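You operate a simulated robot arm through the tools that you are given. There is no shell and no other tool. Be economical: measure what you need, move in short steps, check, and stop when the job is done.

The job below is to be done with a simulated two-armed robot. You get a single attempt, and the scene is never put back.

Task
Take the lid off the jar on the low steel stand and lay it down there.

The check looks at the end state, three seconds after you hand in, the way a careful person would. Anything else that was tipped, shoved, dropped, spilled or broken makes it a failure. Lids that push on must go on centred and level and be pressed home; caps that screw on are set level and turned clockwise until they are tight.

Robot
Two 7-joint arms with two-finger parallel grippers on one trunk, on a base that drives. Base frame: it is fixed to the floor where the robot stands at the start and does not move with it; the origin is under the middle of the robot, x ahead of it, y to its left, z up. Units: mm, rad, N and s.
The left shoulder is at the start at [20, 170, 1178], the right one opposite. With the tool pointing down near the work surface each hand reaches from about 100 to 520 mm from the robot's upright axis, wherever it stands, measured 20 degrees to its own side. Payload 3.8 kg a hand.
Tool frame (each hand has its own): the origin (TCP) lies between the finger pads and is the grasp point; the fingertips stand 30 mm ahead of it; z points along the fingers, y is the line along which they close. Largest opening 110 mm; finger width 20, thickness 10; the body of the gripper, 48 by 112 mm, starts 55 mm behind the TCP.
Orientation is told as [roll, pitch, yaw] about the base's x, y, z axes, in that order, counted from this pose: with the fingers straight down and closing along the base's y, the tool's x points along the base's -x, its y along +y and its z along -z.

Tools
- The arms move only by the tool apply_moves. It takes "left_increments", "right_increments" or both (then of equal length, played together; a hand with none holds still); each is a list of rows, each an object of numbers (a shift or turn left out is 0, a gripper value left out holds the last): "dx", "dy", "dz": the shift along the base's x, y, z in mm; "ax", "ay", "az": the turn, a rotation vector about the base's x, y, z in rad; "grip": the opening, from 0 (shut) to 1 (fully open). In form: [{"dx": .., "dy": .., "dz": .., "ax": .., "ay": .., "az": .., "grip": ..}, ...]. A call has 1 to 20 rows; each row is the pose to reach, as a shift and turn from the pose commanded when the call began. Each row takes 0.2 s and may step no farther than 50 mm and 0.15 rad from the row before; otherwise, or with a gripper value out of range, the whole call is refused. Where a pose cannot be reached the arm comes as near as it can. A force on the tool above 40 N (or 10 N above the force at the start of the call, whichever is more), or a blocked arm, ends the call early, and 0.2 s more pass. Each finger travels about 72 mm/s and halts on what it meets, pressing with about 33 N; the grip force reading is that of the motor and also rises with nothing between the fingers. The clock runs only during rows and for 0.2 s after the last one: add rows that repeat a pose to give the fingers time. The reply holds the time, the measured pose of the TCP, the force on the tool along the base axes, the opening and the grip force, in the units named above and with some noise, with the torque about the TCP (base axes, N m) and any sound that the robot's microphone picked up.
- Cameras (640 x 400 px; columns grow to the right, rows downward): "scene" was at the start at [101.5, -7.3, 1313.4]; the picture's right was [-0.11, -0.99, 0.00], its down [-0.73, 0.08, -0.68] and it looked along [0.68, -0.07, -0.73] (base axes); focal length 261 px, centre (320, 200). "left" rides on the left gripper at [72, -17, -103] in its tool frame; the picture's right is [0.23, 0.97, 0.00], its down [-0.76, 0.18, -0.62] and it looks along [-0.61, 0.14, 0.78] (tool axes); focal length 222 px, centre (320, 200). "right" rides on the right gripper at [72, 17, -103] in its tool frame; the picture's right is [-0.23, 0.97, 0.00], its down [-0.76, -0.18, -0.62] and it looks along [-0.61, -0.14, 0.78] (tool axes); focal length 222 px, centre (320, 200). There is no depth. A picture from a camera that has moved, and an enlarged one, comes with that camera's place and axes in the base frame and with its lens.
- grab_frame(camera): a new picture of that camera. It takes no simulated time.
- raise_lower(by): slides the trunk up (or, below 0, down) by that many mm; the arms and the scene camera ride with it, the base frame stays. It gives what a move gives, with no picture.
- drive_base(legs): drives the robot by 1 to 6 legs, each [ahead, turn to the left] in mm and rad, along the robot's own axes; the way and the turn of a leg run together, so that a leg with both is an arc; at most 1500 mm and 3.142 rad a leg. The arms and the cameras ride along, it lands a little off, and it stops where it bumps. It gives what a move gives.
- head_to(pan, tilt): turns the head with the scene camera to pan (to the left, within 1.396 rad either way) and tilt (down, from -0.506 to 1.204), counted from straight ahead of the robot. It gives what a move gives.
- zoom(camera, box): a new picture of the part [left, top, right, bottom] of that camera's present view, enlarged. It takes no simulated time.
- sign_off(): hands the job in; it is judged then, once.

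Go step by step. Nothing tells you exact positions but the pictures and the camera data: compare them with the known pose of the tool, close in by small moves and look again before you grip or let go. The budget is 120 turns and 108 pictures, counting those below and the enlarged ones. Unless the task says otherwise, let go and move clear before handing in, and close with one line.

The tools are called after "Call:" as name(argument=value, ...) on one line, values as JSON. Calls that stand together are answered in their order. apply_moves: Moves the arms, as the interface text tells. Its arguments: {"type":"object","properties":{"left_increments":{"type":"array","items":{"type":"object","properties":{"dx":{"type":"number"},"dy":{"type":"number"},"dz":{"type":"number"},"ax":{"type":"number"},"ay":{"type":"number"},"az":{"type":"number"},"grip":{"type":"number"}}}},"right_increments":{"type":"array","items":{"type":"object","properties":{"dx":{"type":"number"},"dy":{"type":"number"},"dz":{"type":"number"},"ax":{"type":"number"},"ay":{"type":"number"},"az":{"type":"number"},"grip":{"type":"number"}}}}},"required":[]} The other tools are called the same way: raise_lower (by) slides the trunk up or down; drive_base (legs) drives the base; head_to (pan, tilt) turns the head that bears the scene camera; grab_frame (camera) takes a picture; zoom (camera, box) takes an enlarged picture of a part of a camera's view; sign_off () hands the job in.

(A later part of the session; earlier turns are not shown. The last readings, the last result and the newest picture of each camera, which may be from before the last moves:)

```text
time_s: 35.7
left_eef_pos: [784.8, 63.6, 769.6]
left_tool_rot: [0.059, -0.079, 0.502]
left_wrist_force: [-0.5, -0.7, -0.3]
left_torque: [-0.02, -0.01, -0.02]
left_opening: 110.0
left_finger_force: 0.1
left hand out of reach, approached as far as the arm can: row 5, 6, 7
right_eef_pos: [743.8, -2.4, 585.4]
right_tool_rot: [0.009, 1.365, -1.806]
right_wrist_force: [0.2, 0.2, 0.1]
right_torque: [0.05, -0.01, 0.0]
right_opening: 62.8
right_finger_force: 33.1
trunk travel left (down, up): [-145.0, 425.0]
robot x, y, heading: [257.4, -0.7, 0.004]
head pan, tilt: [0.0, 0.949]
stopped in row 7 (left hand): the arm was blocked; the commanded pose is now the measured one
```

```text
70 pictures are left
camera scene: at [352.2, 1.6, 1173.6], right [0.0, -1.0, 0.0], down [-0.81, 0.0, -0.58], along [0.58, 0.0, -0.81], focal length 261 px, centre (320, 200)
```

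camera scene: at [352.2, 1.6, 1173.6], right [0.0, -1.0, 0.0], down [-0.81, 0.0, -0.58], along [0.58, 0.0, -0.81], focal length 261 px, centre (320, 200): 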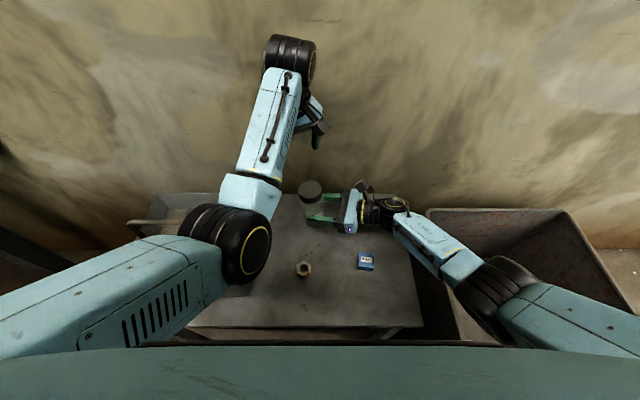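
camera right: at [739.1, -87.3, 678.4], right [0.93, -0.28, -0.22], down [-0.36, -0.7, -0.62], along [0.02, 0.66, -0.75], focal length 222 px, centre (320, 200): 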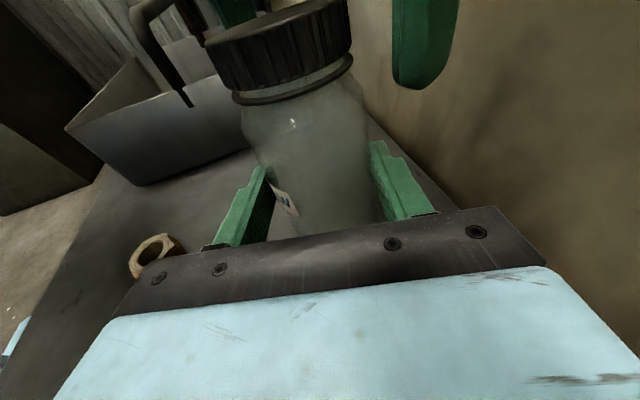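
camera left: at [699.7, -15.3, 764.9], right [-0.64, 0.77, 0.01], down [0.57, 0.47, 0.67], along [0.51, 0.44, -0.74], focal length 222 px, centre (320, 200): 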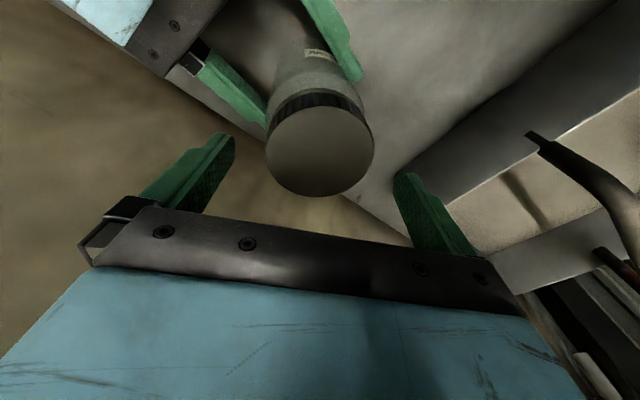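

The left hand is clear above the jar. I'll draw it back toward the robot and to the left, and unwind its yaw to restore the elbow.

Call:
apply_moves(left_increments=[{"dx": -20, "dy": 15}, {"dx": -40, "dy": 30, "az": -0.08}, {"dx": -60, "dy": 45, "az": -0.16}, {"dx": -80, "dy": 60, "az": -0.24}, {"dx": -100, "dy": 75, "az": -0.32}, {"dx": -120, "dy": 90, "az": -0.4}, {"dx": -140, "dy": 105, "az": -0.48}, {"dx": -155, "dy": 120, "az": -0.5}, {"dx": -155, "dy": 135, "az": -0.5}, {"dx": -155, "dy": 135, "az": -0.5}])

Call:
grab_frame(camera="scene")

```text
time_s: 37.9
left_eef_pos: [649.5, 206.2, 703.9]
left_tool_rot: [0.074, -0.072, -0.002]
left_wrist_force: [1.0, 0.5, 0.6]
left_torque: [0.0, 0.01, 0.0]
left_opening: 109.5
left_finger_force: 0.1
left hand out of reach, approached as far as the arm can: row 1, 2, 3, 4, 5, 6, 7, 8, 9, 10
right_eef_pos: [743.4, -2.5, 584.8]
right_tool_rot: [0.005, 1.365, -1.809]
right_wrist_force: [-1.4, -0.5, 0.9]
right_torque: [0.06, 0.02, 0.04]
right_opening: 62.3
right_finger_force: 33.1
trunk travel left (down, up): [-145.0, 425.0]
robot x, y, heading: [259.4, 1.8, 0.002]
head pan, tilt: [0.0, 0.949]
```

```text
69 pictures are left
camera scene: at [352.3, 1.4, 1173.6], right [0.0, -1.0, 0.0], down [-0.81, 0.0, -0.58], along [0.58, 0.0, -0.81], focal length 261 px, centre (320, 200)
```

scene: 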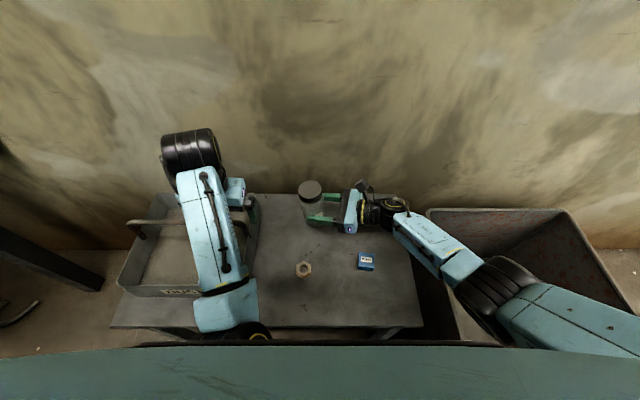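

The elbow has folded inward. I'll swing the hand outward to the left and turn it negative to bring the elbow back out.

Call:
apply_moves(left_increments=[{"dx": 0, "dy": 25, "dz": 10, "az": -0.08}, {"dx": 0, "dy": 50, "dz": 20, "az": -0.16}, {"dx": 0, "dy": 75, "dz": 30, "az": -0.24}, {"dx": 0, "dy": 100, "dz": 40, "az": -0.32}, {"dx": 0, "dy": 125, "dz": 50, "az": -0.4}, {"dx": 0, "dy": 150, "dz": 60, "az": -0.5}, {"dx": 0, "dy": 175, "dz": 70, "az": -0.6}, {"dx": 0, "dy": 200, "dz": 80, "az": -0.7}, {"dx": 0, "dy": 220, "dz": 90, "az": -0.8}, {"dx": 0, "dy": 220, "dz": 90, "az": -0.8}])

Call:
grab_frame(camera="scene")

```text
time_s: 40.1
left_eef_pos: [649.6, 420.1, 797.7]
left_tool_rot: [0.056, -0.077, -0.803]
left_wrist_force: [-0.8, 0.5, -0.4]
left_torque: [0.01, -0.01, -0.01]
left_opening: 109.7
left_finger_force: 0.0
left hand out of reach, approached as far as the arm can: row 1, 2, 3, 4, 5, 6
right_eef_pos: [744.2, -1.5, 585.3]
right_tool_rot: [0.009, 1.367, -1.806]
right_wrist_force: [0.7, -0.7, -0.6]
right_torque: [-0.02, 0.03, -0.01]
right_opening: 61.9
right_finger_force: 33.3
trunk travel left (down, up): [-145.0, 425.0]
robot x, y, heading: [257.3, -1.9, 0.001]
head pan, tilt: [0.0, 0.949]
```

```text
68 pictures are left
camera scene: at [352.3, 1.5, 1173.6], right [0.0, -1.0, 0.0], down [-0.81, 0.0, -0.58], along [0.58, 0.0, -0.81], focal length 261 px, centre (320, 200)
```

scene: 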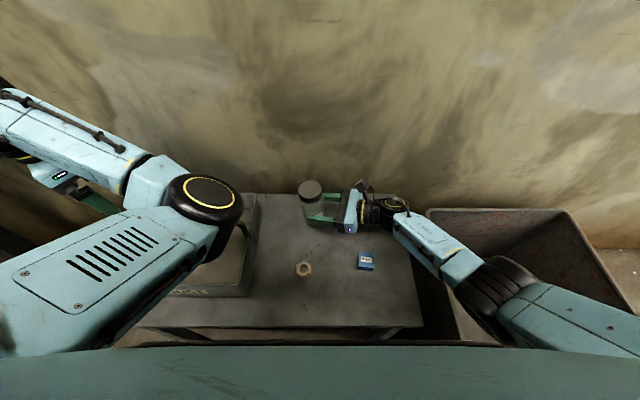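

The pose is reachable here but the elbow is still inside. I'll keep turning the hand in the negative direction to make the arm swivel back.

Call:
apply_moves(left_increments=[{"dy": -10, "dz": 10, "az": -0.14}, {"dy": -20, "dz": 20, "az": -0.28}, {"dy": -30, "dz": 30, "az": -0.42}, {"dy": -40, "dz": 40, "az": -0.56}, {"dy": -50, "dz": 50, "az": -0.7}, {"dy": -60, "dz": 50, "az": -0.84}, {"dy": -70, "dz": 50, "az": -0.98}, {"dy": -80, "dz": 50, "az": -1.12}, {"dy": -90, "dz": 50, "az": -1.26}, {"dy": -100, "dz": 50, "az": -1.4}, {"dy": -100, "dz": 50, "az": -1.54}, {"dy": -100, "dz": 50, "az": -1.68}, {"dy": -100, "dz": 50, "az": -1.82}])

Call:
grab_frame(camera="scene")

```text
time_s: 42.9
left_eef_pos: [753.0, 272.8, 706.9]
left_tool_rot: [0.058, -0.074, -2.622]
left_wrist_force: [0.6, -0.4, 0.3]
left_torque: [0.0, -0.02, -0.05]
left_opening: 110.0
left_finger_force: 0.0
left hand out of reach, approached as far as the arm can: row 4, 5, 6, 7, 8, 9, 10, 11, 12, 13
right_eef_pos: [744.6, -1.4, 584.1]
right_tool_rot: [0.01, 1.365, -1.804]
right_wrist_force: [0.2, 0.2, -1.5]
right_torque: [-0.05, 0.01, -0.03]
right_opening: 62.3
right_finger_force: 33.1
trunk travel left (down, up): [-145.0, 425.0]
robot x, y, heading: [256.0, 0.4, 0.001]
head pan, tilt: [0.0, 0.949]
```

```text
67 pictures are left
camera scene: at [351.7, 1.4, 1173.6], right [0.0, -1.0, 0.0], down [-0.81, 0.0, -0.58], along [0.58, 0.0, -0.81], focal length 261 px, centre (320, 200)
```

scene: 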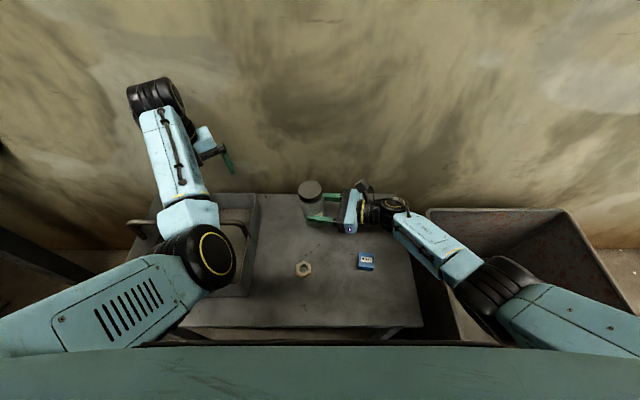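

The arm is still on the wrong branch. I'll go back to the open spot on the left and keep turning negative until the wrist limit forces the elbow outward.

Call:
apply_moves(left_increments=[{"dx": -20, "dy": 25, "dz": 18, "az": 0}, {"dx": -40, "dy": 50, "dz": 36, "az": 0}, {"dx": -60, "dy": 75, "dz": 54, "az": 0}, {"dx": -80, "dy": 100, "dz": 72, "az": 0}, {"dx": -100, "dy": 130, "dz": 90, "az": 0}, {"dx": -100, "dy": 130, "dz": 90, "az": -0.14}, {"dx": -100, "dy": 130, "dz": 90, "az": -0.28}, {"dx": -100, "dy": 130, "dz": 90, "az": -0.42}, {"dx": -100, "dy": 130, "dz": 90, "az": -0.56}, {"dx": -100, "dy": 130, "dz": 90, "az": -0.7}, {"dx": -100, "dy": 130, "dz": 90, "az": -0.84}, {"dx": -100, "dy": 130, "dz": 90, "az": -0.98}, {"dx": -100, "dy": 130, "dz": 90, "az": -1.12}])

Call:
grab_frame(camera="scene")

```text
time_s: 45.7
left_eef_pos: [654.7, 404.2, 801.2]
left_tool_rot: [0.031, -0.076, 2.725]
left_wrist_force: [-0.3, 0.1, -0.2]
left_torque: [0.02, -0.01, -0.01]
left_opening: 109.8
left_finger_force: 0.1
left hand out of reach, approached as far as the arm can: row 1, 2, 3, 4, 5, 6, 7, 12, 13
right_eef_pos: [744.6, -1.9, 585.8]
right_tool_rot: [0.009, 1.365, -1.808]
right_wrist_force: [-0.1, 0.3, -0.4]
right_torque: [0.01, 0.03, -0.02]
right_opening: 62.3
right_finger_force: 32.7
trunk travel left (down, up): [-145.0, 425.0]
robot x, y, heading: [258.7, 0.2, 0.004]
head pan, tilt: [0.0, 0.949]
```

```text
66 pictures are left
camera scene: at [352.3, 1.6, 1173.6], right [0.0, -1.0, 0.0], down [-0.81, 0.0, -0.58], along [0.58, 0.0, -0.81], focal length 261 px, centre (320, 200)
```

scene: 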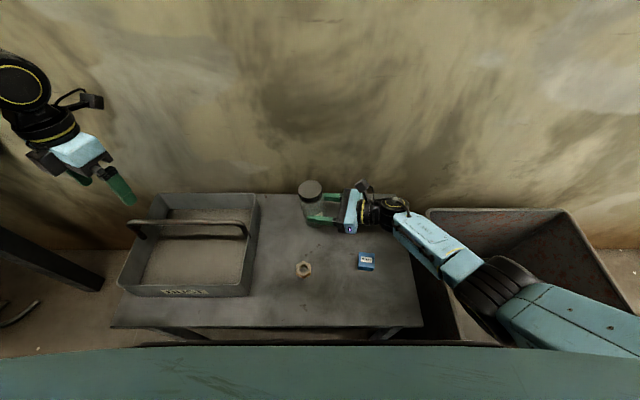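

The elbow swung back outside. I'll unwind the yaw to about −2.4 and look where the jar now leans.

Call:
apply_moves(left_increments=[{"az": 0.14}, {"az": 0.28}, {"az": 0.42}, {"az": 0.56}, {"az": 0.7}, {"az": 0.84}, {"az": 0.98}, {"az": 1.12}, {"az": 1.12}])

Call:
zoom(camera="scene", box=[260, 150, 420, 250])

Call:
grab_frame(camera="right")

Call:
grab_frame(camera="scene")

```text
time_s: 47.7
left_eef_pos: [654.1, 404.4, 801.3]
left_tool_rot: [0.031, -0.074, -2.436]
left_wrist_force: [1.0, 0.4, -0.1]
left_torque: [0.0, 0.0, -0.01]
left_opening: 110.1
left_finger_force: 0.0
right_eef_pos: [744.2, -2.7, 584.9]
right_tool_rot: [0.008, 1.365, -1.808]
right_wrist_force: [-0.5, 0.5, -1.5]
right_torque: [-0.01, 0.0, 0.0]
right_opening: 62.2
right_finger_force: 32.8
trunk travel left (down, up): [-145.0, 425.0]
robot x, y, heading: [255.6, 0.8, 0.001]
head pan, tilt: [0.0, 0.949]
```

```text
4.00 times, centred on (340, 200) of scene
camera zoom: at [352.3, 1.5, 1173.6], right [0.0, -1.0, 0.0], down [-0.81, 0.0, -0.58], along [0.58, 0.0, -0.81], focal length 1044 px, centre (240, 200)
```

zoom: 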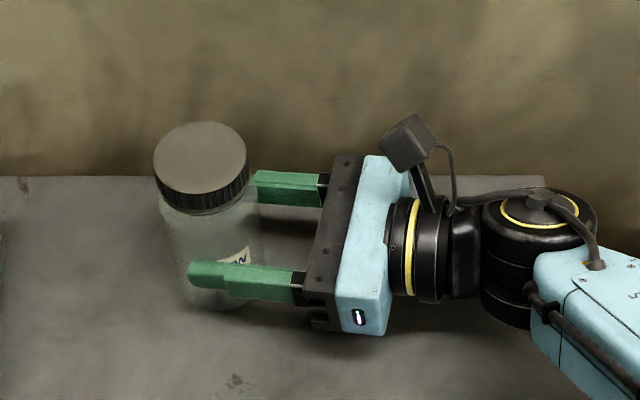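

```text
64 pictures are left
camera right: at [739.1, -87.0, 678.3], right [0.93, -0.28, -0.22], down [-0.36, -0.7, -0.62], along [0.02, 0.66, -0.75], focal length 222 px, centre (320, 200)
```

right: 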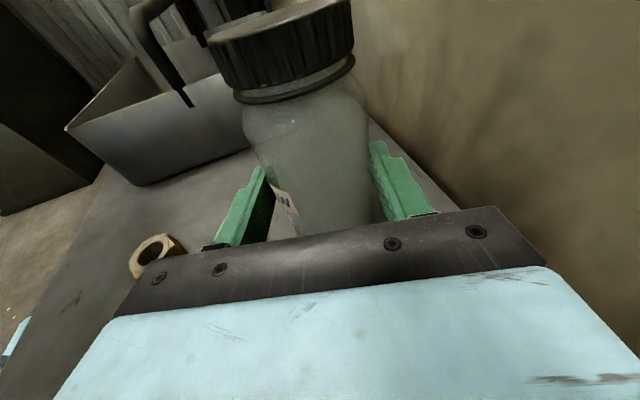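

```text
63 pictures are left
camera scene: at [352.3, 1.5, 1173.6], right [0.0, -1.0, 0.0], down [-0.81, 0.0, -0.58], along [0.58, 0.0, -0.81], focal length 261 px, centre (320, 200)
```

scene: 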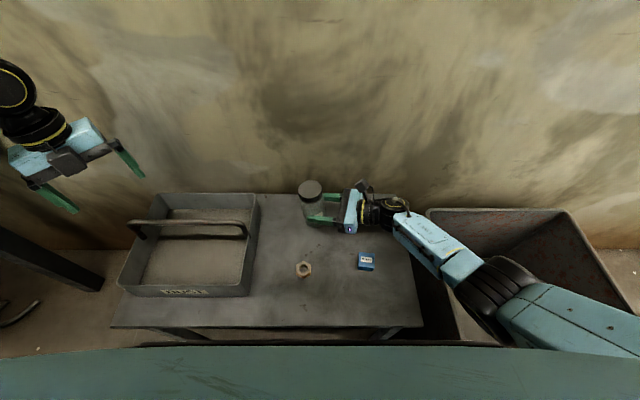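

The jar leans about 10° along the finger direction. I'll tip it upright by rotating the right hand about its closing axis, lifting a few mm to avoid dragging.

Call:
apply_moves(right_increments=[{"dz": 3}, {"dz": 5, "ax": 0.04, "ay": -0.011}, {"dz": 5, "ax": 0.08, "ay": -0.022}, {"dz": 5, "ax": 0.12, "ay": -0.033}, {"dz": 5, "ax": 0.16, "ay": -0.043}, {"dz": 5, "ax": 0.16, "ay": -0.043}])

Call:
zoom(camera="scene", box=[260, 150, 420, 250])

Call:
grab_frame(camera="right")

```text
time_s: 49.1
left_eef_pos: [654.0, 404.1, 800.5]
left_tool_rot: [0.032, -0.077, -2.437]
left_wrist_force: [0.6, 0.2, 0.1]
left_torque: [-0.01, 0.0, 0.03]
left_opening: 110.1
left_finger_force: 0.0
right_eef_pos: [743.4, -2.3, 589.7]
right_tool_rot: [0.119, 1.531, -1.696]
right_wrist_force: [-0.5, -0.8, 0.2]
right_torque: [-0.07, 0.01, 0.04]
right_opening: 62.5
right_finger_force: 32.9
trunk travel left (down, up): [-145.0, 425.0]
robot x, y, heading: [252.6, -2.0, 0.001]
head pan, tilt: [0.0, 0.949]
```

```text
4.00 times, centred on (340, 200) of scene
camera zoom: at [352.3, 1.4, 1173.6], right [0.0, -1.0, 0.0], down [-0.81, 0.0, -0.58], along [0.58, 0.0, -0.81], focal length 1044 px, centre (240, 200)
```

zoom: 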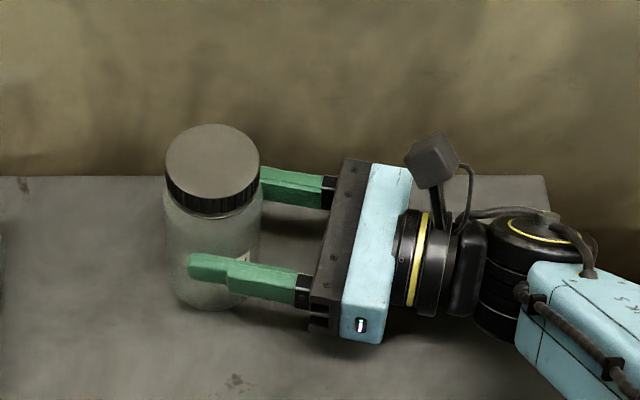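

```text
61 pictures are left
camera right: at [735.4, -100.9, 668.0], right [0.94, -0.25, -0.22], down [-0.33, -0.59, -0.74], along [0.05, 0.77, -0.64], focal length 222 px, centre (320, 200)
```

right: 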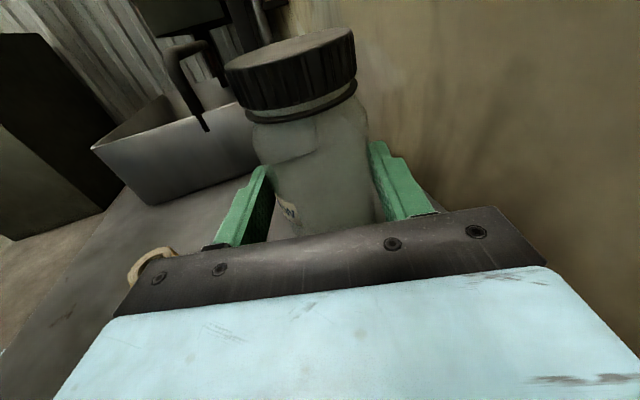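

The jar is about upright again but has slid toward the fingertips. I'll set it down on the table, then regrip deeper.

Call:
apply_moves(right_increments=[{"dz": -1}, {"dz": -2}, {"dz": -2.5}, {"dz": -2.5}])

Call:
zoom(camera="scene", box=[280, 170, 360, 220])

```text
time_s: 50.1
left_eef_pos: [652.6, 404.0, 802.5]
left_tool_rot: [0.032, -0.076, -2.438]
left_wrist_force: [-0.6, 0.0, -0.6]
left_torque: [0.01, 0.02, 0.03]
left_opening: 109.9
left_finger_force: 0.0
right_eef_pos: [745.6, -1.5, 590.3]
right_tool_rot: [0.215, 1.534, -1.6]
right_wrist_force: [-1.5, -1.9, 18.6]
right_torque: [-0.26, 0.29, 0.0]
right_opening: 62.3
right_finger_force: 33.1
trunk travel left (down, up): [-145.0, 425.0]
robot x, y, heading: [254.6, 3.9, -0.001]
head pan, tilt: [0.0, 0.949]
```

```text
8.00 times, centred on (320, 195) of scene
camera zoom: at [351.0, 1.4, 1173.8], right [0.0, -1.0, 0.0], down [-0.81, 0.0, -0.58], along [0.58, 0.0, -0.81], focal length 2089 px, centre (320, 240)
```

zoom: 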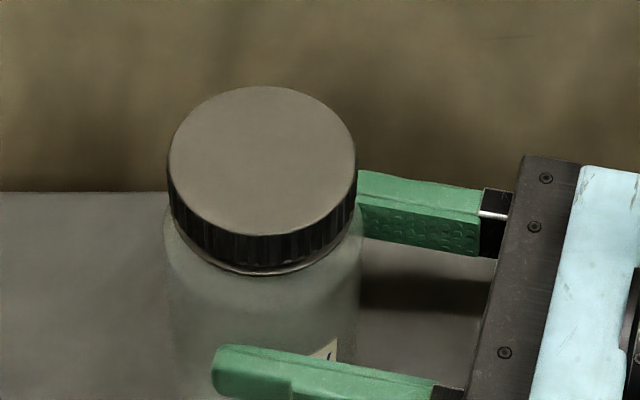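

The jar is standing on the table with 18 N on it. I'll ease the pressure off and open the right fingers a little.

Call:
apply_moves(right_increments=[{"dz": 1}, {"dz": 1.5}, {"dz": 1.5, "grip": 0.62}, {"dz": 1.5, "grip": 0.7}, {"dz": 1.5, "grip": 0.8}, {"dz": 1.5, "grip": 0.8}])

Call:
zoom(camera="scene", box=[260, 150, 420, 250])

Call:
grab_frame(camera="right")

```text
time_s: 51.5
left_eef_pos: [654.4, 404.9, 801.4]
left_tool_rot: [0.031, -0.077, -2.438]
left_wrist_force: [-0.2, -0.5, -0.3]
left_torque: [0.0, 0.0, -0.01]
left_opening: 110.0
left_finger_force: 0.0
right_eef_pos: [744.0, -2.4, 588.6]
right_tool_rot: [0.109, 1.529, -1.71]
right_wrist_force: [0.2, 0.1, 0.0]
right_torque: [0.0, -0.03, 0.01]
right_opening: 87.7
right_finger_force: 0.1
trunk travel left (down, up): [-145.0, 425.0]
robot x, y, heading: [256.8, 3.6, 0.002]
head pan, tilt: [0.0, 0.949]
```

```text
4.00 times, centred on (340, 200) of scene
camera zoom: at [352.2, 1.5, 1173.6], right [0.0, -1.0, 0.0], down [-0.81, 0.0, -0.58], along [0.58, 0.0, -0.81], focal length 1044 px, centre (240, 200)
```

zoom: 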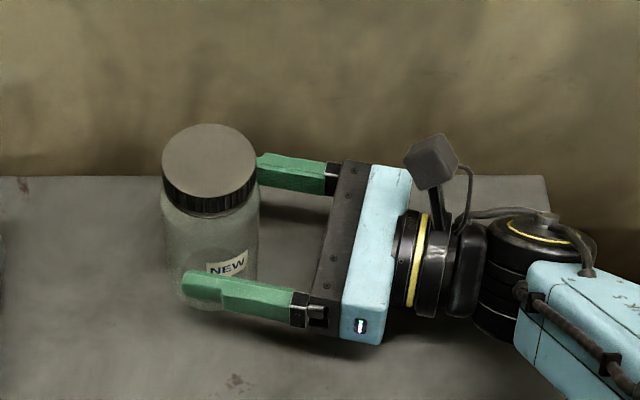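

```text
58 pictures are left
camera right: at [735.7, -100.8, 666.5], right [0.94, -0.25, -0.22], down [-0.33, -0.59, -0.74], along [0.05, 0.77, -0.64], focal length 222 px, centre (320, 200)
```

right: 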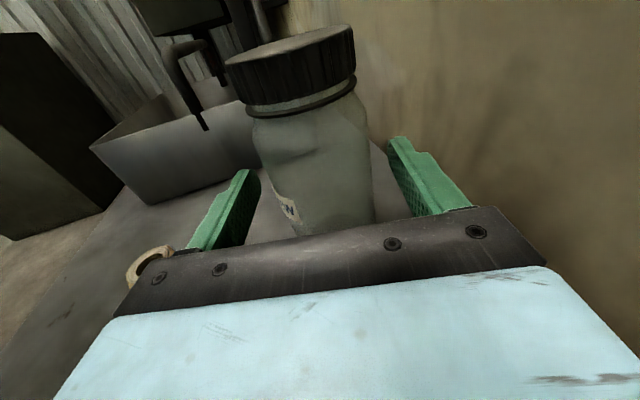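

The jar stands upright at about (747, 19). I'll advance the right hand 14 mm and regrip the body deeper in the pads.

Call:
apply_moves(right_increments=[{"dx": 0, "dy": 5}, {"dx": 0.5, "dy": 10}, {"dx": 1, "dy": 14}, {"dx": 1, "dy": 14}, {"dx": 1, "dy": 14, "grip": 0.65}, {"dx": 1, "dy": 14, "grip": 0.55}, {"dx": 1, "dy": 14, "grip": 0.45}, {"dx": 1, "dy": 14, "grip": 0.4}, {"dx": 1, "dy": 14, "grip": 0.4}])

Call:
zoom(camera="scene", box=[260, 150, 420, 250])

Call:
grab_frame(camera="right")

```text
time_s: 53.5
left_eef_pos: [653.5, 404.4, 800.9]
left_tool_rot: [0.031, -0.077, -2.437]
left_wrist_force: [0.7, -0.7, -1.0]
left_torque: [-0.02, 0.0, 0.01]
left_opening: 109.8
left_finger_force: 0.1
right_eef_pos: [745.3, 12.3, 588.4]
right_tool_rot: [0.114, 1.532, -1.7]
right_wrist_force: [-1.2, 1.9, 0.4]
right_torque: [0.09, 0.11, -0.04]
right_opening: 62.4
right_finger_force: 32.9
trunk travel left (down, up): [-145.0, 425.0]
robot x, y, heading: [254.6, -1.7, 0.003]
head pan, tilt: [0.0, 0.949]
```

```text
4.00 times, centred on (340, 200) of scene
camera zoom: at [352.2, 1.5, 1173.6], right [0.0, -1.0, 0.0], down [-0.81, 0.0, -0.58], along [0.58, 0.0, -0.81], focal length 1044 px, centre (240, 200)
```

zoom: 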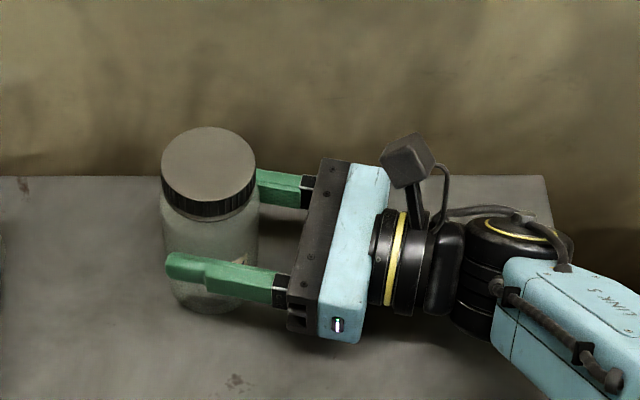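

```text
56 pictures are left
camera right: at [736.6, -86.6, 666.8], right [0.94, -0.25, -0.22], down [-0.33, -0.59, -0.74], along [0.05, 0.77, -0.64], focal length 222 px, centre (320, 200)
```

right: 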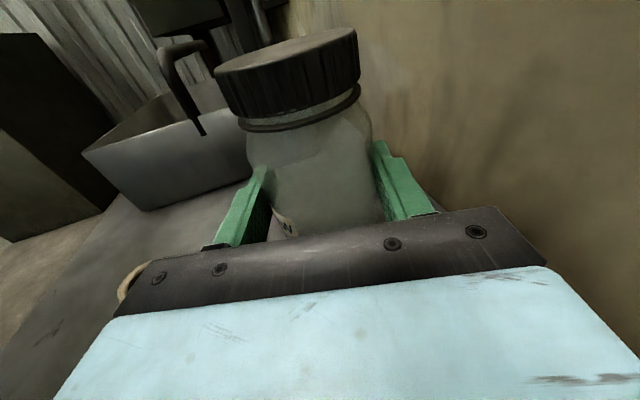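

The regrip is good and the jar is upright, with a clear gap showing under the lid. Next the left hand goes level, over the lid at about (745, 20).

Call:
apply_moves(left_increments=[{"dx": 9, "dy": -38, "dz": 10, "ax": 0.0075, "ay": -0.004}, {"dx": 18, "dy": -76, "dz": 10, "ax": 0.015, "ay": -0.008}, {"dx": 27, "dy": -115, "dz": 10, "ax": 0.022, "ay": -0.012}, {"dx": 37, "dy": -153, "dz": 10, "ax": 0.03, "ay": -0.016}, {"dx": 46, "dy": -192, "dz": 10, "ax": 0.037, "ay": -0.02}, {"dx": 55, "dy": -230, "dz": 10, "ax": 0.045, "ay": -0.024}, {"dx": 64, "dy": -268, "dz": 10, "ax": 0.052, "ay": -0.028}, {"dx": 73, "dy": -307, "dz": 10, "ax": 0.06, "ay": -0.032}, {"dx": 82, "dy": -345, "dz": 10, "ax": 0.067, "ay": -0.036}, {"dx": 92, "dy": -384, "dz": 10, "ax": 0.0735, "ay": -0.0386}, {"dx": 92, "dy": -384, "dz": 10, "ax": 0.0735, "ay": -0.0386}])

Call:
grab_frame(camera="scene")

Call:
grab_frame(camera="left")

```text
time_s: 55.9
left_eef_pos: [745.5, 20.0, 809.8]
left_tool_rot: [0.0, 0.003, -2.437]
left_wrist_force: [0.1, -0.3, 0.0]
left_torque: [0.02, -0.02, -0.04]
left_opening: 110.1
left_finger_force: 0.0
right_eef_pos: [744.6, 10.8, 590.5]
right_tool_rot: [0.113, 1.531, -1.701]
right_wrist_force: [0.6, 1.0, 2.1]
right_torque: [0.1, 0.09, -0.02]
right_opening: 62.6
right_finger_force: 33.1
trunk travel left (down, up): [-145.0, 425.0]
robot x, y, heading: [255.5, -1.5, -0.001]
head pan, tilt: [0.0, 0.949]
```

```text
55 pictures are left
camera scene: at [352.2, 1.4, 1173.6], right [0.0, -1.0, 0.0], down [-0.81, 0.0, -0.58], along [0.58, 0.0, -0.81], focal length 261 px, centre (320, 200)
```

scene: 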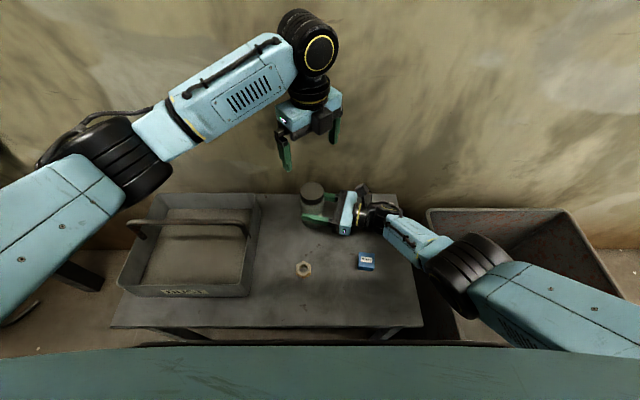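

```text
54 pictures are left
camera left: at [788.9, 80.2, 913.8], right [0.8, -0.59, 0.0], down [-0.47, -0.63, 0.62], along [-0.37, -0.5, -0.78], focal length 222 px, centre (320, 200)
```

left: 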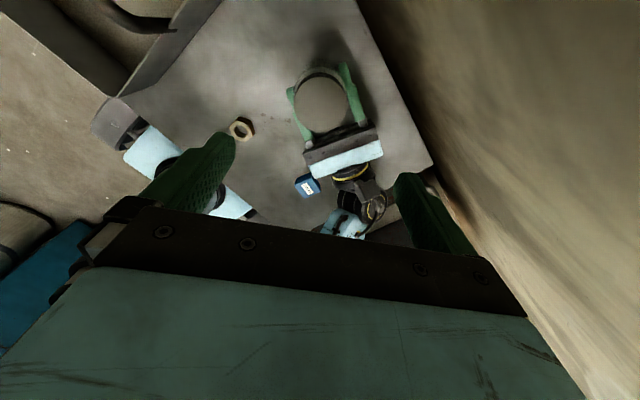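

The left arm is elbow-out and centred over the lid. I'll descend to z≈675 and check.

Call:
apply_moves(left_increments=[{"dy": 1.5, "dz": -35}, {"dy": 1.5, "dz": -70}, {"dy": 1.5, "dz": -95}, {"dy": 1.5, "dz": -115}, {"dy": 1.5, "dz": -128}, {"dy": 1.5, "dz": -135}, {"dy": 1.5, "dz": -135}])

Call:
grab_frame(camera="left")

Call:
grab_frame(camera="right")

```text
time_s: 57.5
left_eef_pos: [746.5, 21.5, 676.5]
left_tool_rot: [-0.001, 0.001, -2.436]
left_wrist_force: [0.3, -0.1, 0.1]
left_torque: [-0.01, 0.01, -0.03]
left_opening: 109.8
left_finger_force: 0.1
right_eef_pos: [745.4, 11.8, 588.5]
right_tool_rot: [0.117, 1.531, -1.7]
right_wrist_force: [-0.4, 0.9, 3.5]
right_torque: [0.09, 0.18, 0.03]
right_opening: 62.4
right_finger_force: 33.3
trunk travel left (down, up): [-145.0, 425.0]
robot x, y, heading: [257.4, 2.5, 0.001]
head pan, tilt: [0.0, 0.949]
```

```text
53 pictures are left
camera left: at [789.8, 82.4, 780.3], right [0.8, -0.59, 0.0], down [-0.47, -0.63, 0.62], along [-0.37, -0.5, -0.78], focal length 222 px, centre (320, 200)
```

left: 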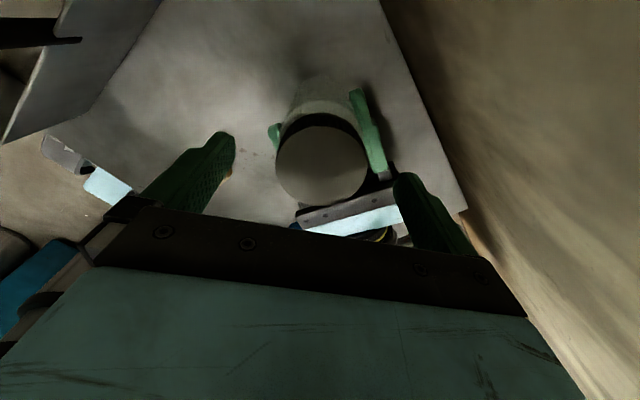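

```text
52 pictures are left
camera right: at [736.5, -86.6, 666.8], right [0.94, -0.25, -0.22], down [-0.33, -0.59, -0.74], along [0.05, 0.77, -0.64], focal length 222 px, centre (320, 200)
```

right: 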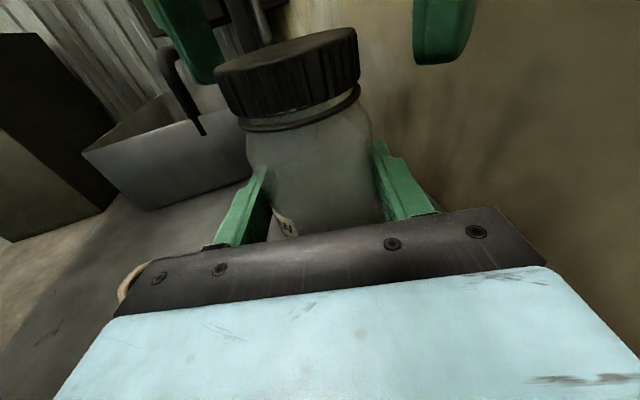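

Lid centred again. I'll close on it and make a moderate counter-clockwise stroke, staying well away from the limit.

Call:
apply_moves(left_increments=[{"grip": 0.7}, {"grip": 0.6}, {"grip": 0.45}, {"grip": 0.35}, {"grip": 0.35}, {"az": 0.1, "dz": 0.1}, {"az": 0.2, "dz": 0.2}, {"az": 0.3, "dz": 0.2}, {"az": 0.4, "dz": 0.3}, {"az": 0.5, "dz": 0.3}, {"az": 0.6, "dz": 0.4}, {"az": 0.7, "dz": 0.4}, {"az": 0.8, "dz": 0.5}, {"az": 0.9, "dz": 0.5}, {"az": 1.0, "dz": 0.6}, {"az": 1.1, "dz": 0.6}, {"az": 1.2, "dz": 0.7}])

Call:
grab_frame(camera="right")

Call:
grab_frame(camera="scene")

```text
time_s: 61.1
left_eef_pos: [746.3, 22.2, 676.4]
left_tool_rot: [0.002, -0.003, -1.234]
left_wrist_force: [13.8, -5.5, 5.4]
left_torque: [-0.26, -0.53, -0.05]
left_opening: 57.4
left_finger_force: 32.9
right_eef_pos: [744.9, 12.6, 588.6]
right_tool_rot: [0.102, 1.53, -1.711]
right_wrist_force: [-15.5, 9.9, 4.1]
right_torque: [0.22, -0.44, 0.08]
right_opening: 62.5
right_finger_force: 33.4
trunk travel left (down, up): [-145.0, 425.0]
robot x, y, heading: [260.5, 0.7, 0.002]
head pan, tilt: [0.0, 0.949]
```

```text
51 pictures are left
camera right: at [735.9, -86.1, 666.7], right [0.94, -0.24, -0.22], down [-0.33, -0.59, -0.74], along [0.05, 0.77, -0.64], focal length 222 px, centre (320, 200)
```

right: 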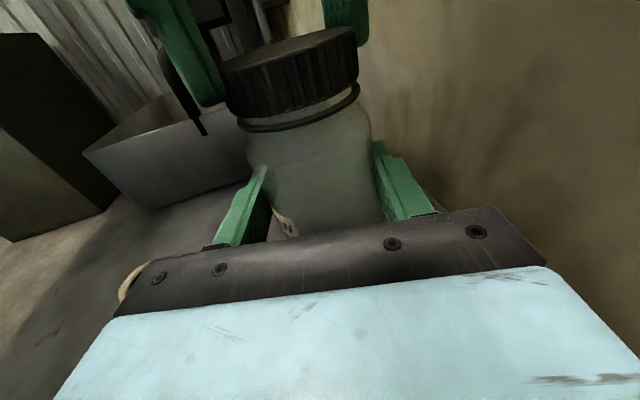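

```text
50 pictures are left
camera scene: at [351.6, 1.7, 1173.7], right [0.0, -1.0, 0.0], down [-0.81, 0.0, -0.58], along [0.58, 0.0, -0.81], focal length 261 px, centre (320, 200)
```

scene: 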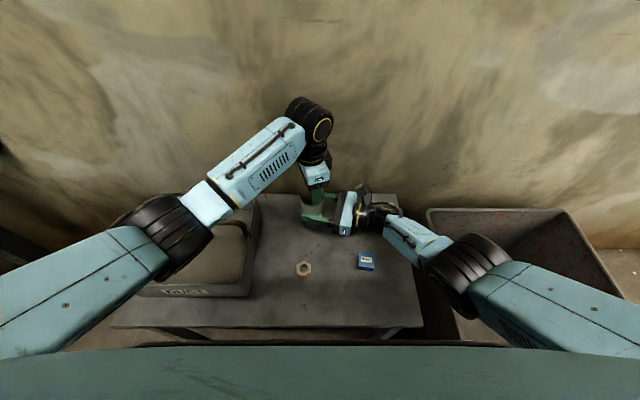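

The lid is turning and the gap is growing; the small side force says the lid centre is about 3 mm farther out, at (749, 24.5). I'll release, wind back, recentre and regrip.

Call:
apply_moves(left_increments=[{"grip": 0.7}, {"grip": 1.0}, {"dx": 1, "dy": 1, "az": -0.14}, {"dx": 2.5, "dy": 2.5, "az": -0.28}, {"dx": 2.5, "dy": 2.5, "az": -0.42}, {"dx": 2.5, "dy": 2.5, "az": -0.56}, {"dx": 2.5, "dy": 2.5, "az": -0.7}, {"dx": 2.5, "dy": 2.5, "az": -0.84}, {"dx": 2.5, "dy": 2.5, "az": -0.98}, {"dx": 2.5, "dy": 2.5, "az": -1.12}, {"dx": 2.5, "dy": 2.5, "az": -1.26}, {"dx": 2.5, "dy": 2.5, "az": -1.4}, {"dx": 2.5, "dy": 2.5, "az": -1.54}, {"dx": 2.5, "dy": 2.5, "az": -1.6}])

Call:
zoom(camera="right", box=[180, 0, 440, 240])

Call:
grab_frame(camera="left")

```text
time_s: 64.1
left_eef_pos: [747.3, 24.3, 677.1]
left_tool_rot: [-0.001, 0.0, -2.839]
left_wrist_force: [0.5, -0.5, 0.1]
left_torque: [0.02, 0.02, -0.02]
left_opening: 110.0
left_finger_force: 0.2
right_eef_pos: [745.9, 12.0, 589.3]
right_tool_rot: [0.116, 1.53, -1.7]
right_wrist_force: [0.1, -0.2, 3.4]
right_torque: [0.03, 0.02, -0.01]
right_opening: 62.7
right_finger_force: 32.7
trunk travel left (down, up): [-145.0, 425.0]
robot x, y, heading: [257.5, -1.2, 0.005]
head pan, tilt: [0.0, 0.949]
```

```text
1.67 times, centred on (310, 120) of right
camera zoom: at [736.5, -86.7, 666.8], right [0.94, -0.25, -0.22], down [-0.33, -0.59, -0.74], along [0.05, 0.77, -0.64], focal length 370 px, centre (337, 333)
```

zoom: 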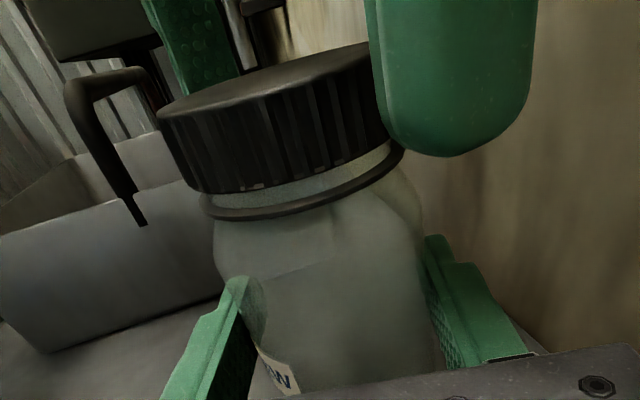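

```text
48 pictures are left
camera left: at [811.2, 63.0, 780.2], right [0.51, -0.86, 0.0], down [-0.67, -0.4, 0.62], along [-0.54, -0.32, -0.78], focal length 222 px, centre (320, 200)
```

left: 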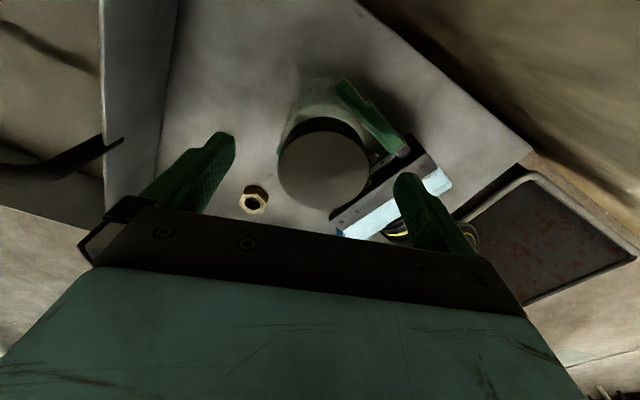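

There's a clear gap under the lid, with the tamper ring staying on the neck. I'll regrip and make another counter-clockwise stroke.

Call:
apply_moves(left_increments=[{"dx": 0.5, "dy": -1.5, "grip": 0.7}, {"dx": 0.5, "dy": -1.5, "grip": 0.6}, {"dx": 0.5, "dy": -1.5, "grip": 0.45}, {"dx": 0.5, "dy": -1.5, "grip": 0.35}, {"dx": 0.5, "dy": -1.5, "grip": 0.35}, {"dx": 0.5, "dy": -1.5, "az": 0.12, "dz": 0.1}, {"dx": 0.5, "dy": -1.5, "az": 0.24, "dz": 0.2}, {"dx": 0.5, "dy": -1.5, "az": 0.36, "dz": 0.3}, {"dx": 0.5, "dy": -1.5, "az": 0.48, "dz": 0.4}, {"dx": 0.5, "dy": -1.5, "az": 0.6, "dz": 0.4}, {"dx": 0.5, "dy": -1.5, "az": 0.72, "dz": 0.5}, {"dx": 0.5, "dy": -1.5, "az": 0.84, "dz": 0.6}, {"dx": 0.5, "dy": -1.5, "az": 0.96, "dz": 0.7}, {"dx": 0.5, "dy": -1.5, "az": 1.08, "dz": 0.8}, {"dx": 0.5, "dy": -1.5, "az": 1.2, "dz": 0.8}, {"dx": 0.5, "dy": -1.5, "az": 1.32, "dz": 0.9}, {"dx": 0.5, "dy": -1.5, "az": 1.44, "dz": 1.0}, {"dx": 0.5, "dy": -1.5, "az": 1.56, "dz": 1.1}])

Call:
zoom(camera="right", box=[180, 0, 440, 240])

```text
time_s: 67.9
left_eef_pos: [747.5, 22.8, 677.6]
left_tool_rot: [-0.003, 0.002, -1.275]
left_wrist_force: [-17.8, -0.4, 2.6]
left_torque: [-0.14, 0.59, -0.01]
left_opening: 57.4
left_finger_force: 32.9
right_eef_pos: [746.8, 11.1, 589.4]
right_tool_rot: [0.109, 1.53, -1.709]
right_wrist_force: [18.2, 1.5, -3.4]
right_torque: [0.07, 0.97, -0.17]
right_opening: 62.5
right_finger_force: 33.1
trunk travel left (down, up): [-145.0, 425.0]
robot x, y, heading: [255.2, 0.7, -0.005]
head pan, tilt: [0.0, 0.949]
```

```text
1.67 times, centred on (310, 120) of right
camera zoom: at [737.2, -87.2, 666.7], right [0.94, -0.25, -0.22], down [-0.33, -0.59, -0.74], along [0.05, 0.77, -0.64], focal length 370 px, centre (337, 333)
```

zoom: 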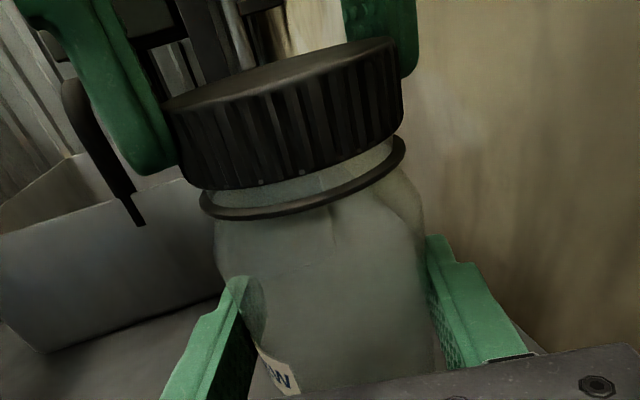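

The gap grew again and the jar stays still. Another cycle: release, wind back around (747, 22.5), regrip and turn.

Call:
apply_moves(left_increments=[{"grip": 0.7}, {"grip": 1.0}, {"az": -0.14, "dz": 1}, {"az": -0.28, "dz": 1}, {"az": -0.42, "dz": 1}, {"az": -0.56, "dz": 1}, {"az": -0.7, "dz": 1}, {"az": -0.84, "dz": 1}, {"az": -0.98, "dz": 1}, {"az": -1.12, "dz": 1}, {"az": -1.26, "dz": 1}, {"az": -1.4, "dz": 1}, {"az": -1.54, "dz": 1}, {"az": -1.56, "dz": 1, "grip": 0.7}, {"az": -1.56, "dz": 1, "grip": 0.6}, {"az": -1.56, "dz": 1, "grip": 0.45}, {"az": -1.56, "dz": 1, "grip": 0.35}, {"az": -1.56, "dz": 1, "grip": 0.35}])

Call:
apply_moves(left_increments=[{"az": 0.12, "dz": 0.1}, {"az": 0.24, "dz": 0.2}, {"az": 0.36, "dz": 0.3}, {"az": 0.48, "dz": 0.4}, {"az": 0.6, "dz": 0.4}, {"az": 0.72, "dz": 0.5}, {"az": 0.84, "dz": 0.6}, {"az": 0.96, "dz": 0.7}, {"az": 1.08, "dz": 0.8}, {"az": 1.2, "dz": 0.8}, {"az": 1.32, "dz": 0.9}, {"az": 1.44, "dz": 1.0}, {"az": 1.56, "dz": 1.1}])

Call:
zoom(camera="right", box=[180, 0, 440, 240])

```text
time_s: 71.7
left_eef_pos: [749.2, 22.5, 679.2]
left_tool_rot: [0.003, 0.0, -2.839]
left_wrist_force: [1.1, -3.1, -0.2]
left_torque: [-0.1, -0.06, 0.02]
left_opening: 57.5
left_finger_force: 33.1
right_eef_pos: [745.0, 11.2, 588.5]
right_tool_rot: [0.113, 1.533, -1.703]
right_wrist_force: [-0.9, 2.4, -0.6]
right_torque: [-0.2, 0.0, 0.02]
right_opening: 62.6
right_finger_force: 33.5
trunk travel left (down, up): [-145.0, 425.0]
robot x, y, heading: [255.1, -1.0, 0.005]
head pan, tilt: [0.0, 0.949]
```

```text
time_s: 74.5
left_eef_pos: [748.8, 24.2, 679.3]
left_tool_rot: [-0.001, 0.002, -1.275]
left_wrist_force: [-4.6, 2.6, -1.0]
left_torque: [0.11, 0.14, -0.06]
left_opening: 57.6
left_finger_force: 32.8
right_eef_pos: [745.8, 10.5, 589.4]
right_tool_rot: [0.105, 1.529, -1.713]
right_wrist_force: [5.5, -3.7, -0.3]
right_torque: [0.21, 0.32, 0.05]
right_opening: 62.6
right_finger_force: 33.1
trunk travel left (down, up): [-145.0, 425.0]
robot x, y, heading: [258.6, 2.0, 0.005]
head pan, tilt: [0.0, 0.949]
```

```text
1.67 times, centred on (310, 120) of right
camera zoom: at [737.0, -87.2, 666.7], right [0.94, -0.25, -0.22], down [-0.33, -0.59, -0.74], along [0.05, 0.77, -0.64], focal length 370 px, centre (337, 333)
```

zoom: 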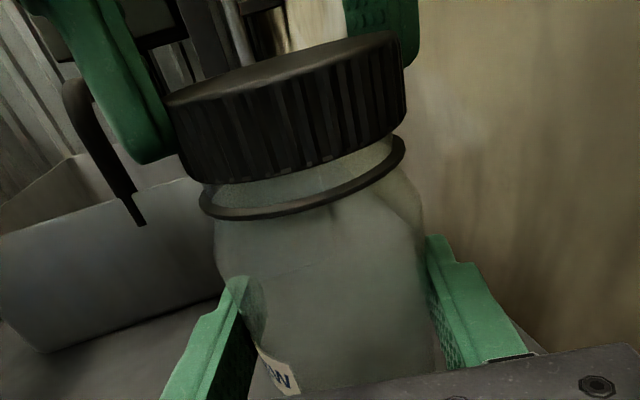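

The gap is wider and the forces are low. I'll try a small lift to see if the lid is free.

Call:
apply_moves(left_increments=[{"dz": 1}, {"dz": 2}, {"dz": 3}, {"dz": 3}])

Call:
zoom(camera="right", box=[180, 0, 440, 240])

```text
time_s: 75.5
left_eef_pos: [748.4, 22.0, 682.2]
left_tool_rot: [-0.001, 0.002, -1.277]
left_wrist_force: [-9.8, 4.1, -7.1]
left_torque: [0.06, 0.15, 0.0]
left_opening: 57.4
left_finger_force: 33.1
right_eef_pos: [746.4, 11.2, 590.1]
right_tool_rot: [0.12, 1.531, -1.696]
right_wrist_force: [10.3, -3.2, 5.6]
right_torque: [0.37, 0.76, -0.12]
right_opening: 62.5
right_finger_force: 33.4
trunk travel left (down, up): [-145.0, 425.0]
robot x, y, heading: [258.2, -0.9, 0.001]
head pan, tilt: [0.0, 0.949]
```

```text
1.67 times, centred on (310, 120) of right
camera zoom: at [737.4, -86.9, 667.3], right [0.94, -0.25, -0.22], down [-0.33, -0.59, -0.74], along [0.05, 0.77, -0.64], focal length 370 px, centre (337, 333)
```

zoom: 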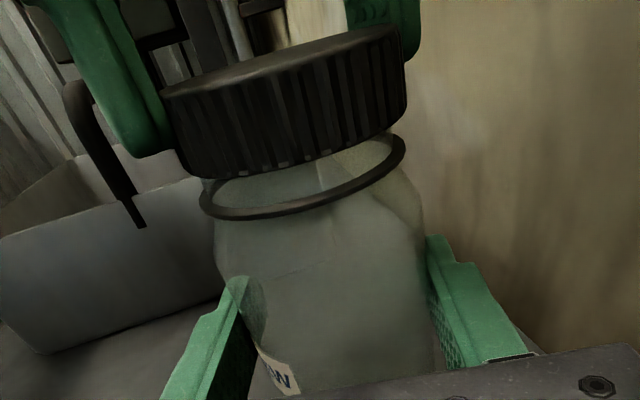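

The lid still resists slightly, so it's likely on the last bit of thread. I'll ease back down and do one more stroke.

Call:
apply_moves(left_increments=[{"dz": -2}, {"dz": -2, "grip": 0.7}, {"dz": -2, "grip": 1.0}, {"az": -0.14, "dz": -2}, {"az": -0.28, "dz": -2}, {"az": -0.42, "dz": -2}, {"az": -0.56, "dz": -2}, {"az": -0.7, "dz": -2}, {"az": -0.84, "dz": -2}, {"az": -0.98, "dz": -2}, {"az": -1.12, "dz": -2}, {"az": -1.26, "dz": -2}, {"az": -1.4, "dz": -2}, {"az": -1.54, "dz": -2}, {"az": -1.56, "dz": -2, "grip": 0.7}, {"az": -1.56, "dz": -2, "grip": 0.6}, {"az": -1.56, "dz": -2, "grip": 0.45}, {"az": -1.56, "dz": -2, "grip": 0.35}, {"az": -1.56, "dz": -2, "grip": 0.35}])

Call:
apply_moves(left_increments=[{"az": 0.12, "dz": 0.1}, {"az": 0.24, "dz": 0.2}, {"az": 0.36, "dz": 0.3}, {"az": 0.48, "dz": 0.4}, {"az": 0.6, "dz": 0.4}, {"az": 0.72, "dz": 0.5}, {"az": 0.84, "dz": 0.6}, {"az": 0.96, "dz": 0.7}, {"az": 1.08, "dz": 0.8}, {"az": 1.2, "dz": 0.8}, {"az": 1.32, "dz": 0.9}, {"az": 1.44, "dz": 1.0}, {"az": 1.56, "dz": 1.1}])

Call:
zoom(camera="right", box=[180, 0, 440, 240])

```text
time_s: 79.5
left_eef_pos: [748.2, 22.1, 680.0]
left_tool_rot: [0.002, 0.0, -2.836]
left_wrist_force: [0.5, -0.6, 1.6]
left_torque: [-0.05, 0.02, 0.01]
left_opening: 57.0
left_finger_force: 33.1
right_eef_pos: [745.9, 12.0, 589.1]
right_tool_rot: [0.108, 1.532, -1.707]
right_wrist_force: [0.8, 1.3, 0.3]
right_torque: [-0.14, 0.05, 0.04]
right_opening: 62.8
right_finger_force: 32.7
trunk travel left (down, up): [-145.0, 425.0]
robot x, y, heading: [256.3, -0.6, 0.004]
head pan, tilt: [0.0, 0.949]
```

```text
time_s: 82.3
left_eef_pos: [748.9, 22.6, 681.3]
left_tool_rot: [-0.001, 0.0, -1.276]
left_wrist_force: [-5.4, 0.1, -0.3]
left_torque: [-0.01, 0.16, -0.06]
left_opening: 56.8
left_finger_force: 32.5
right_eef_pos: [745.5, 11.1, 590.4]
right_tool_rot: [0.109, 1.529, -1.706]
right_wrist_force: [4.7, -0.7, -0.3]
right_torque: [0.0, 0.25, 0.06]
right_opening: 62.2
right_finger_force: 32.6
trunk travel left (down, up): [-145.0, 425.0]
robot x, y, heading: [258.9, 0.8, 0.002]
head pan, tilt: [0.0, 0.949]
```

```text
1.67 times, centred on (310, 120) of right
camera zoom: at [736.9, -86.8, 666.8], right [0.94, -0.25, -0.22], down [-0.33, -0.59, -0.74], along [0.05, 0.77, -0.64], focal length 370 px, centre (337, 333)
```

zoom: 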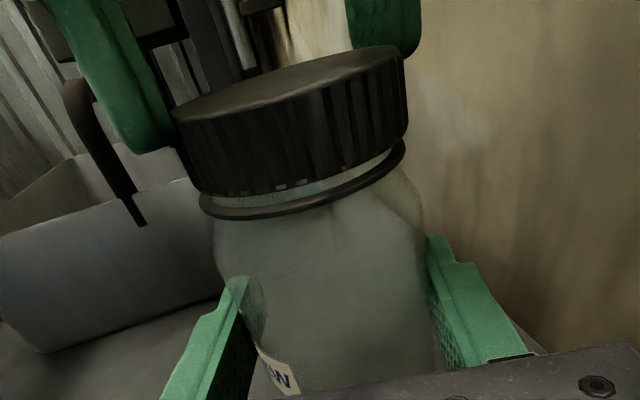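

The lid dropped back when I let go, which means it's off the thread and just resting on the neck. It's gripped now, so I'll lift gently.

Call:
apply_moves(left_increments=[{"dz": 2}, {"dz": 4}, {"dz": 6}, {"dz": 8}, {"dz": 10}, {"dz": 10}])

Call:
zoom(camera="right", box=[180, 0, 440, 240])

```text
time_s: 83.7
left_eef_pos: [749.1, 22.0, 690.8]
left_tool_rot: [-0.001, 0.002, -1.276]
left_wrist_force: [-5.9, -0.9, -4.9]
left_torque: [0.03, 0.11, -0.04]
left_opening: 56.6
left_finger_force: 33.0
right_eef_pos: [745.7, 12.3, 590.2]
right_tool_rot: [0.112, 1.53, -1.703]
right_wrist_force: [5.7, 0.3, 3.7]
right_torque: [-0.01, 0.5, -0.04]
right_opening: 62.4
right_finger_force: 32.7
trunk travel left (down, up): [-145.0, 425.0]
robot x, y, heading: [258.2, -1.3, 0.001]
head pan, tilt: [0.0, 0.949]
```

```text
1.67 times, centred on (310, 120) of right
camera zoom: at [736.9, -86.8, 666.9], right [0.94, -0.25, -0.22], down [-0.33, -0.59, -0.74], along [0.05, 0.77, -0.64], focal length 370 px, centre (337, 333)
```

zoom: 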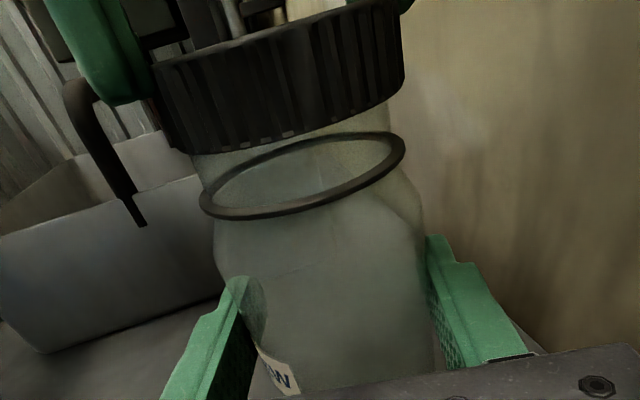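

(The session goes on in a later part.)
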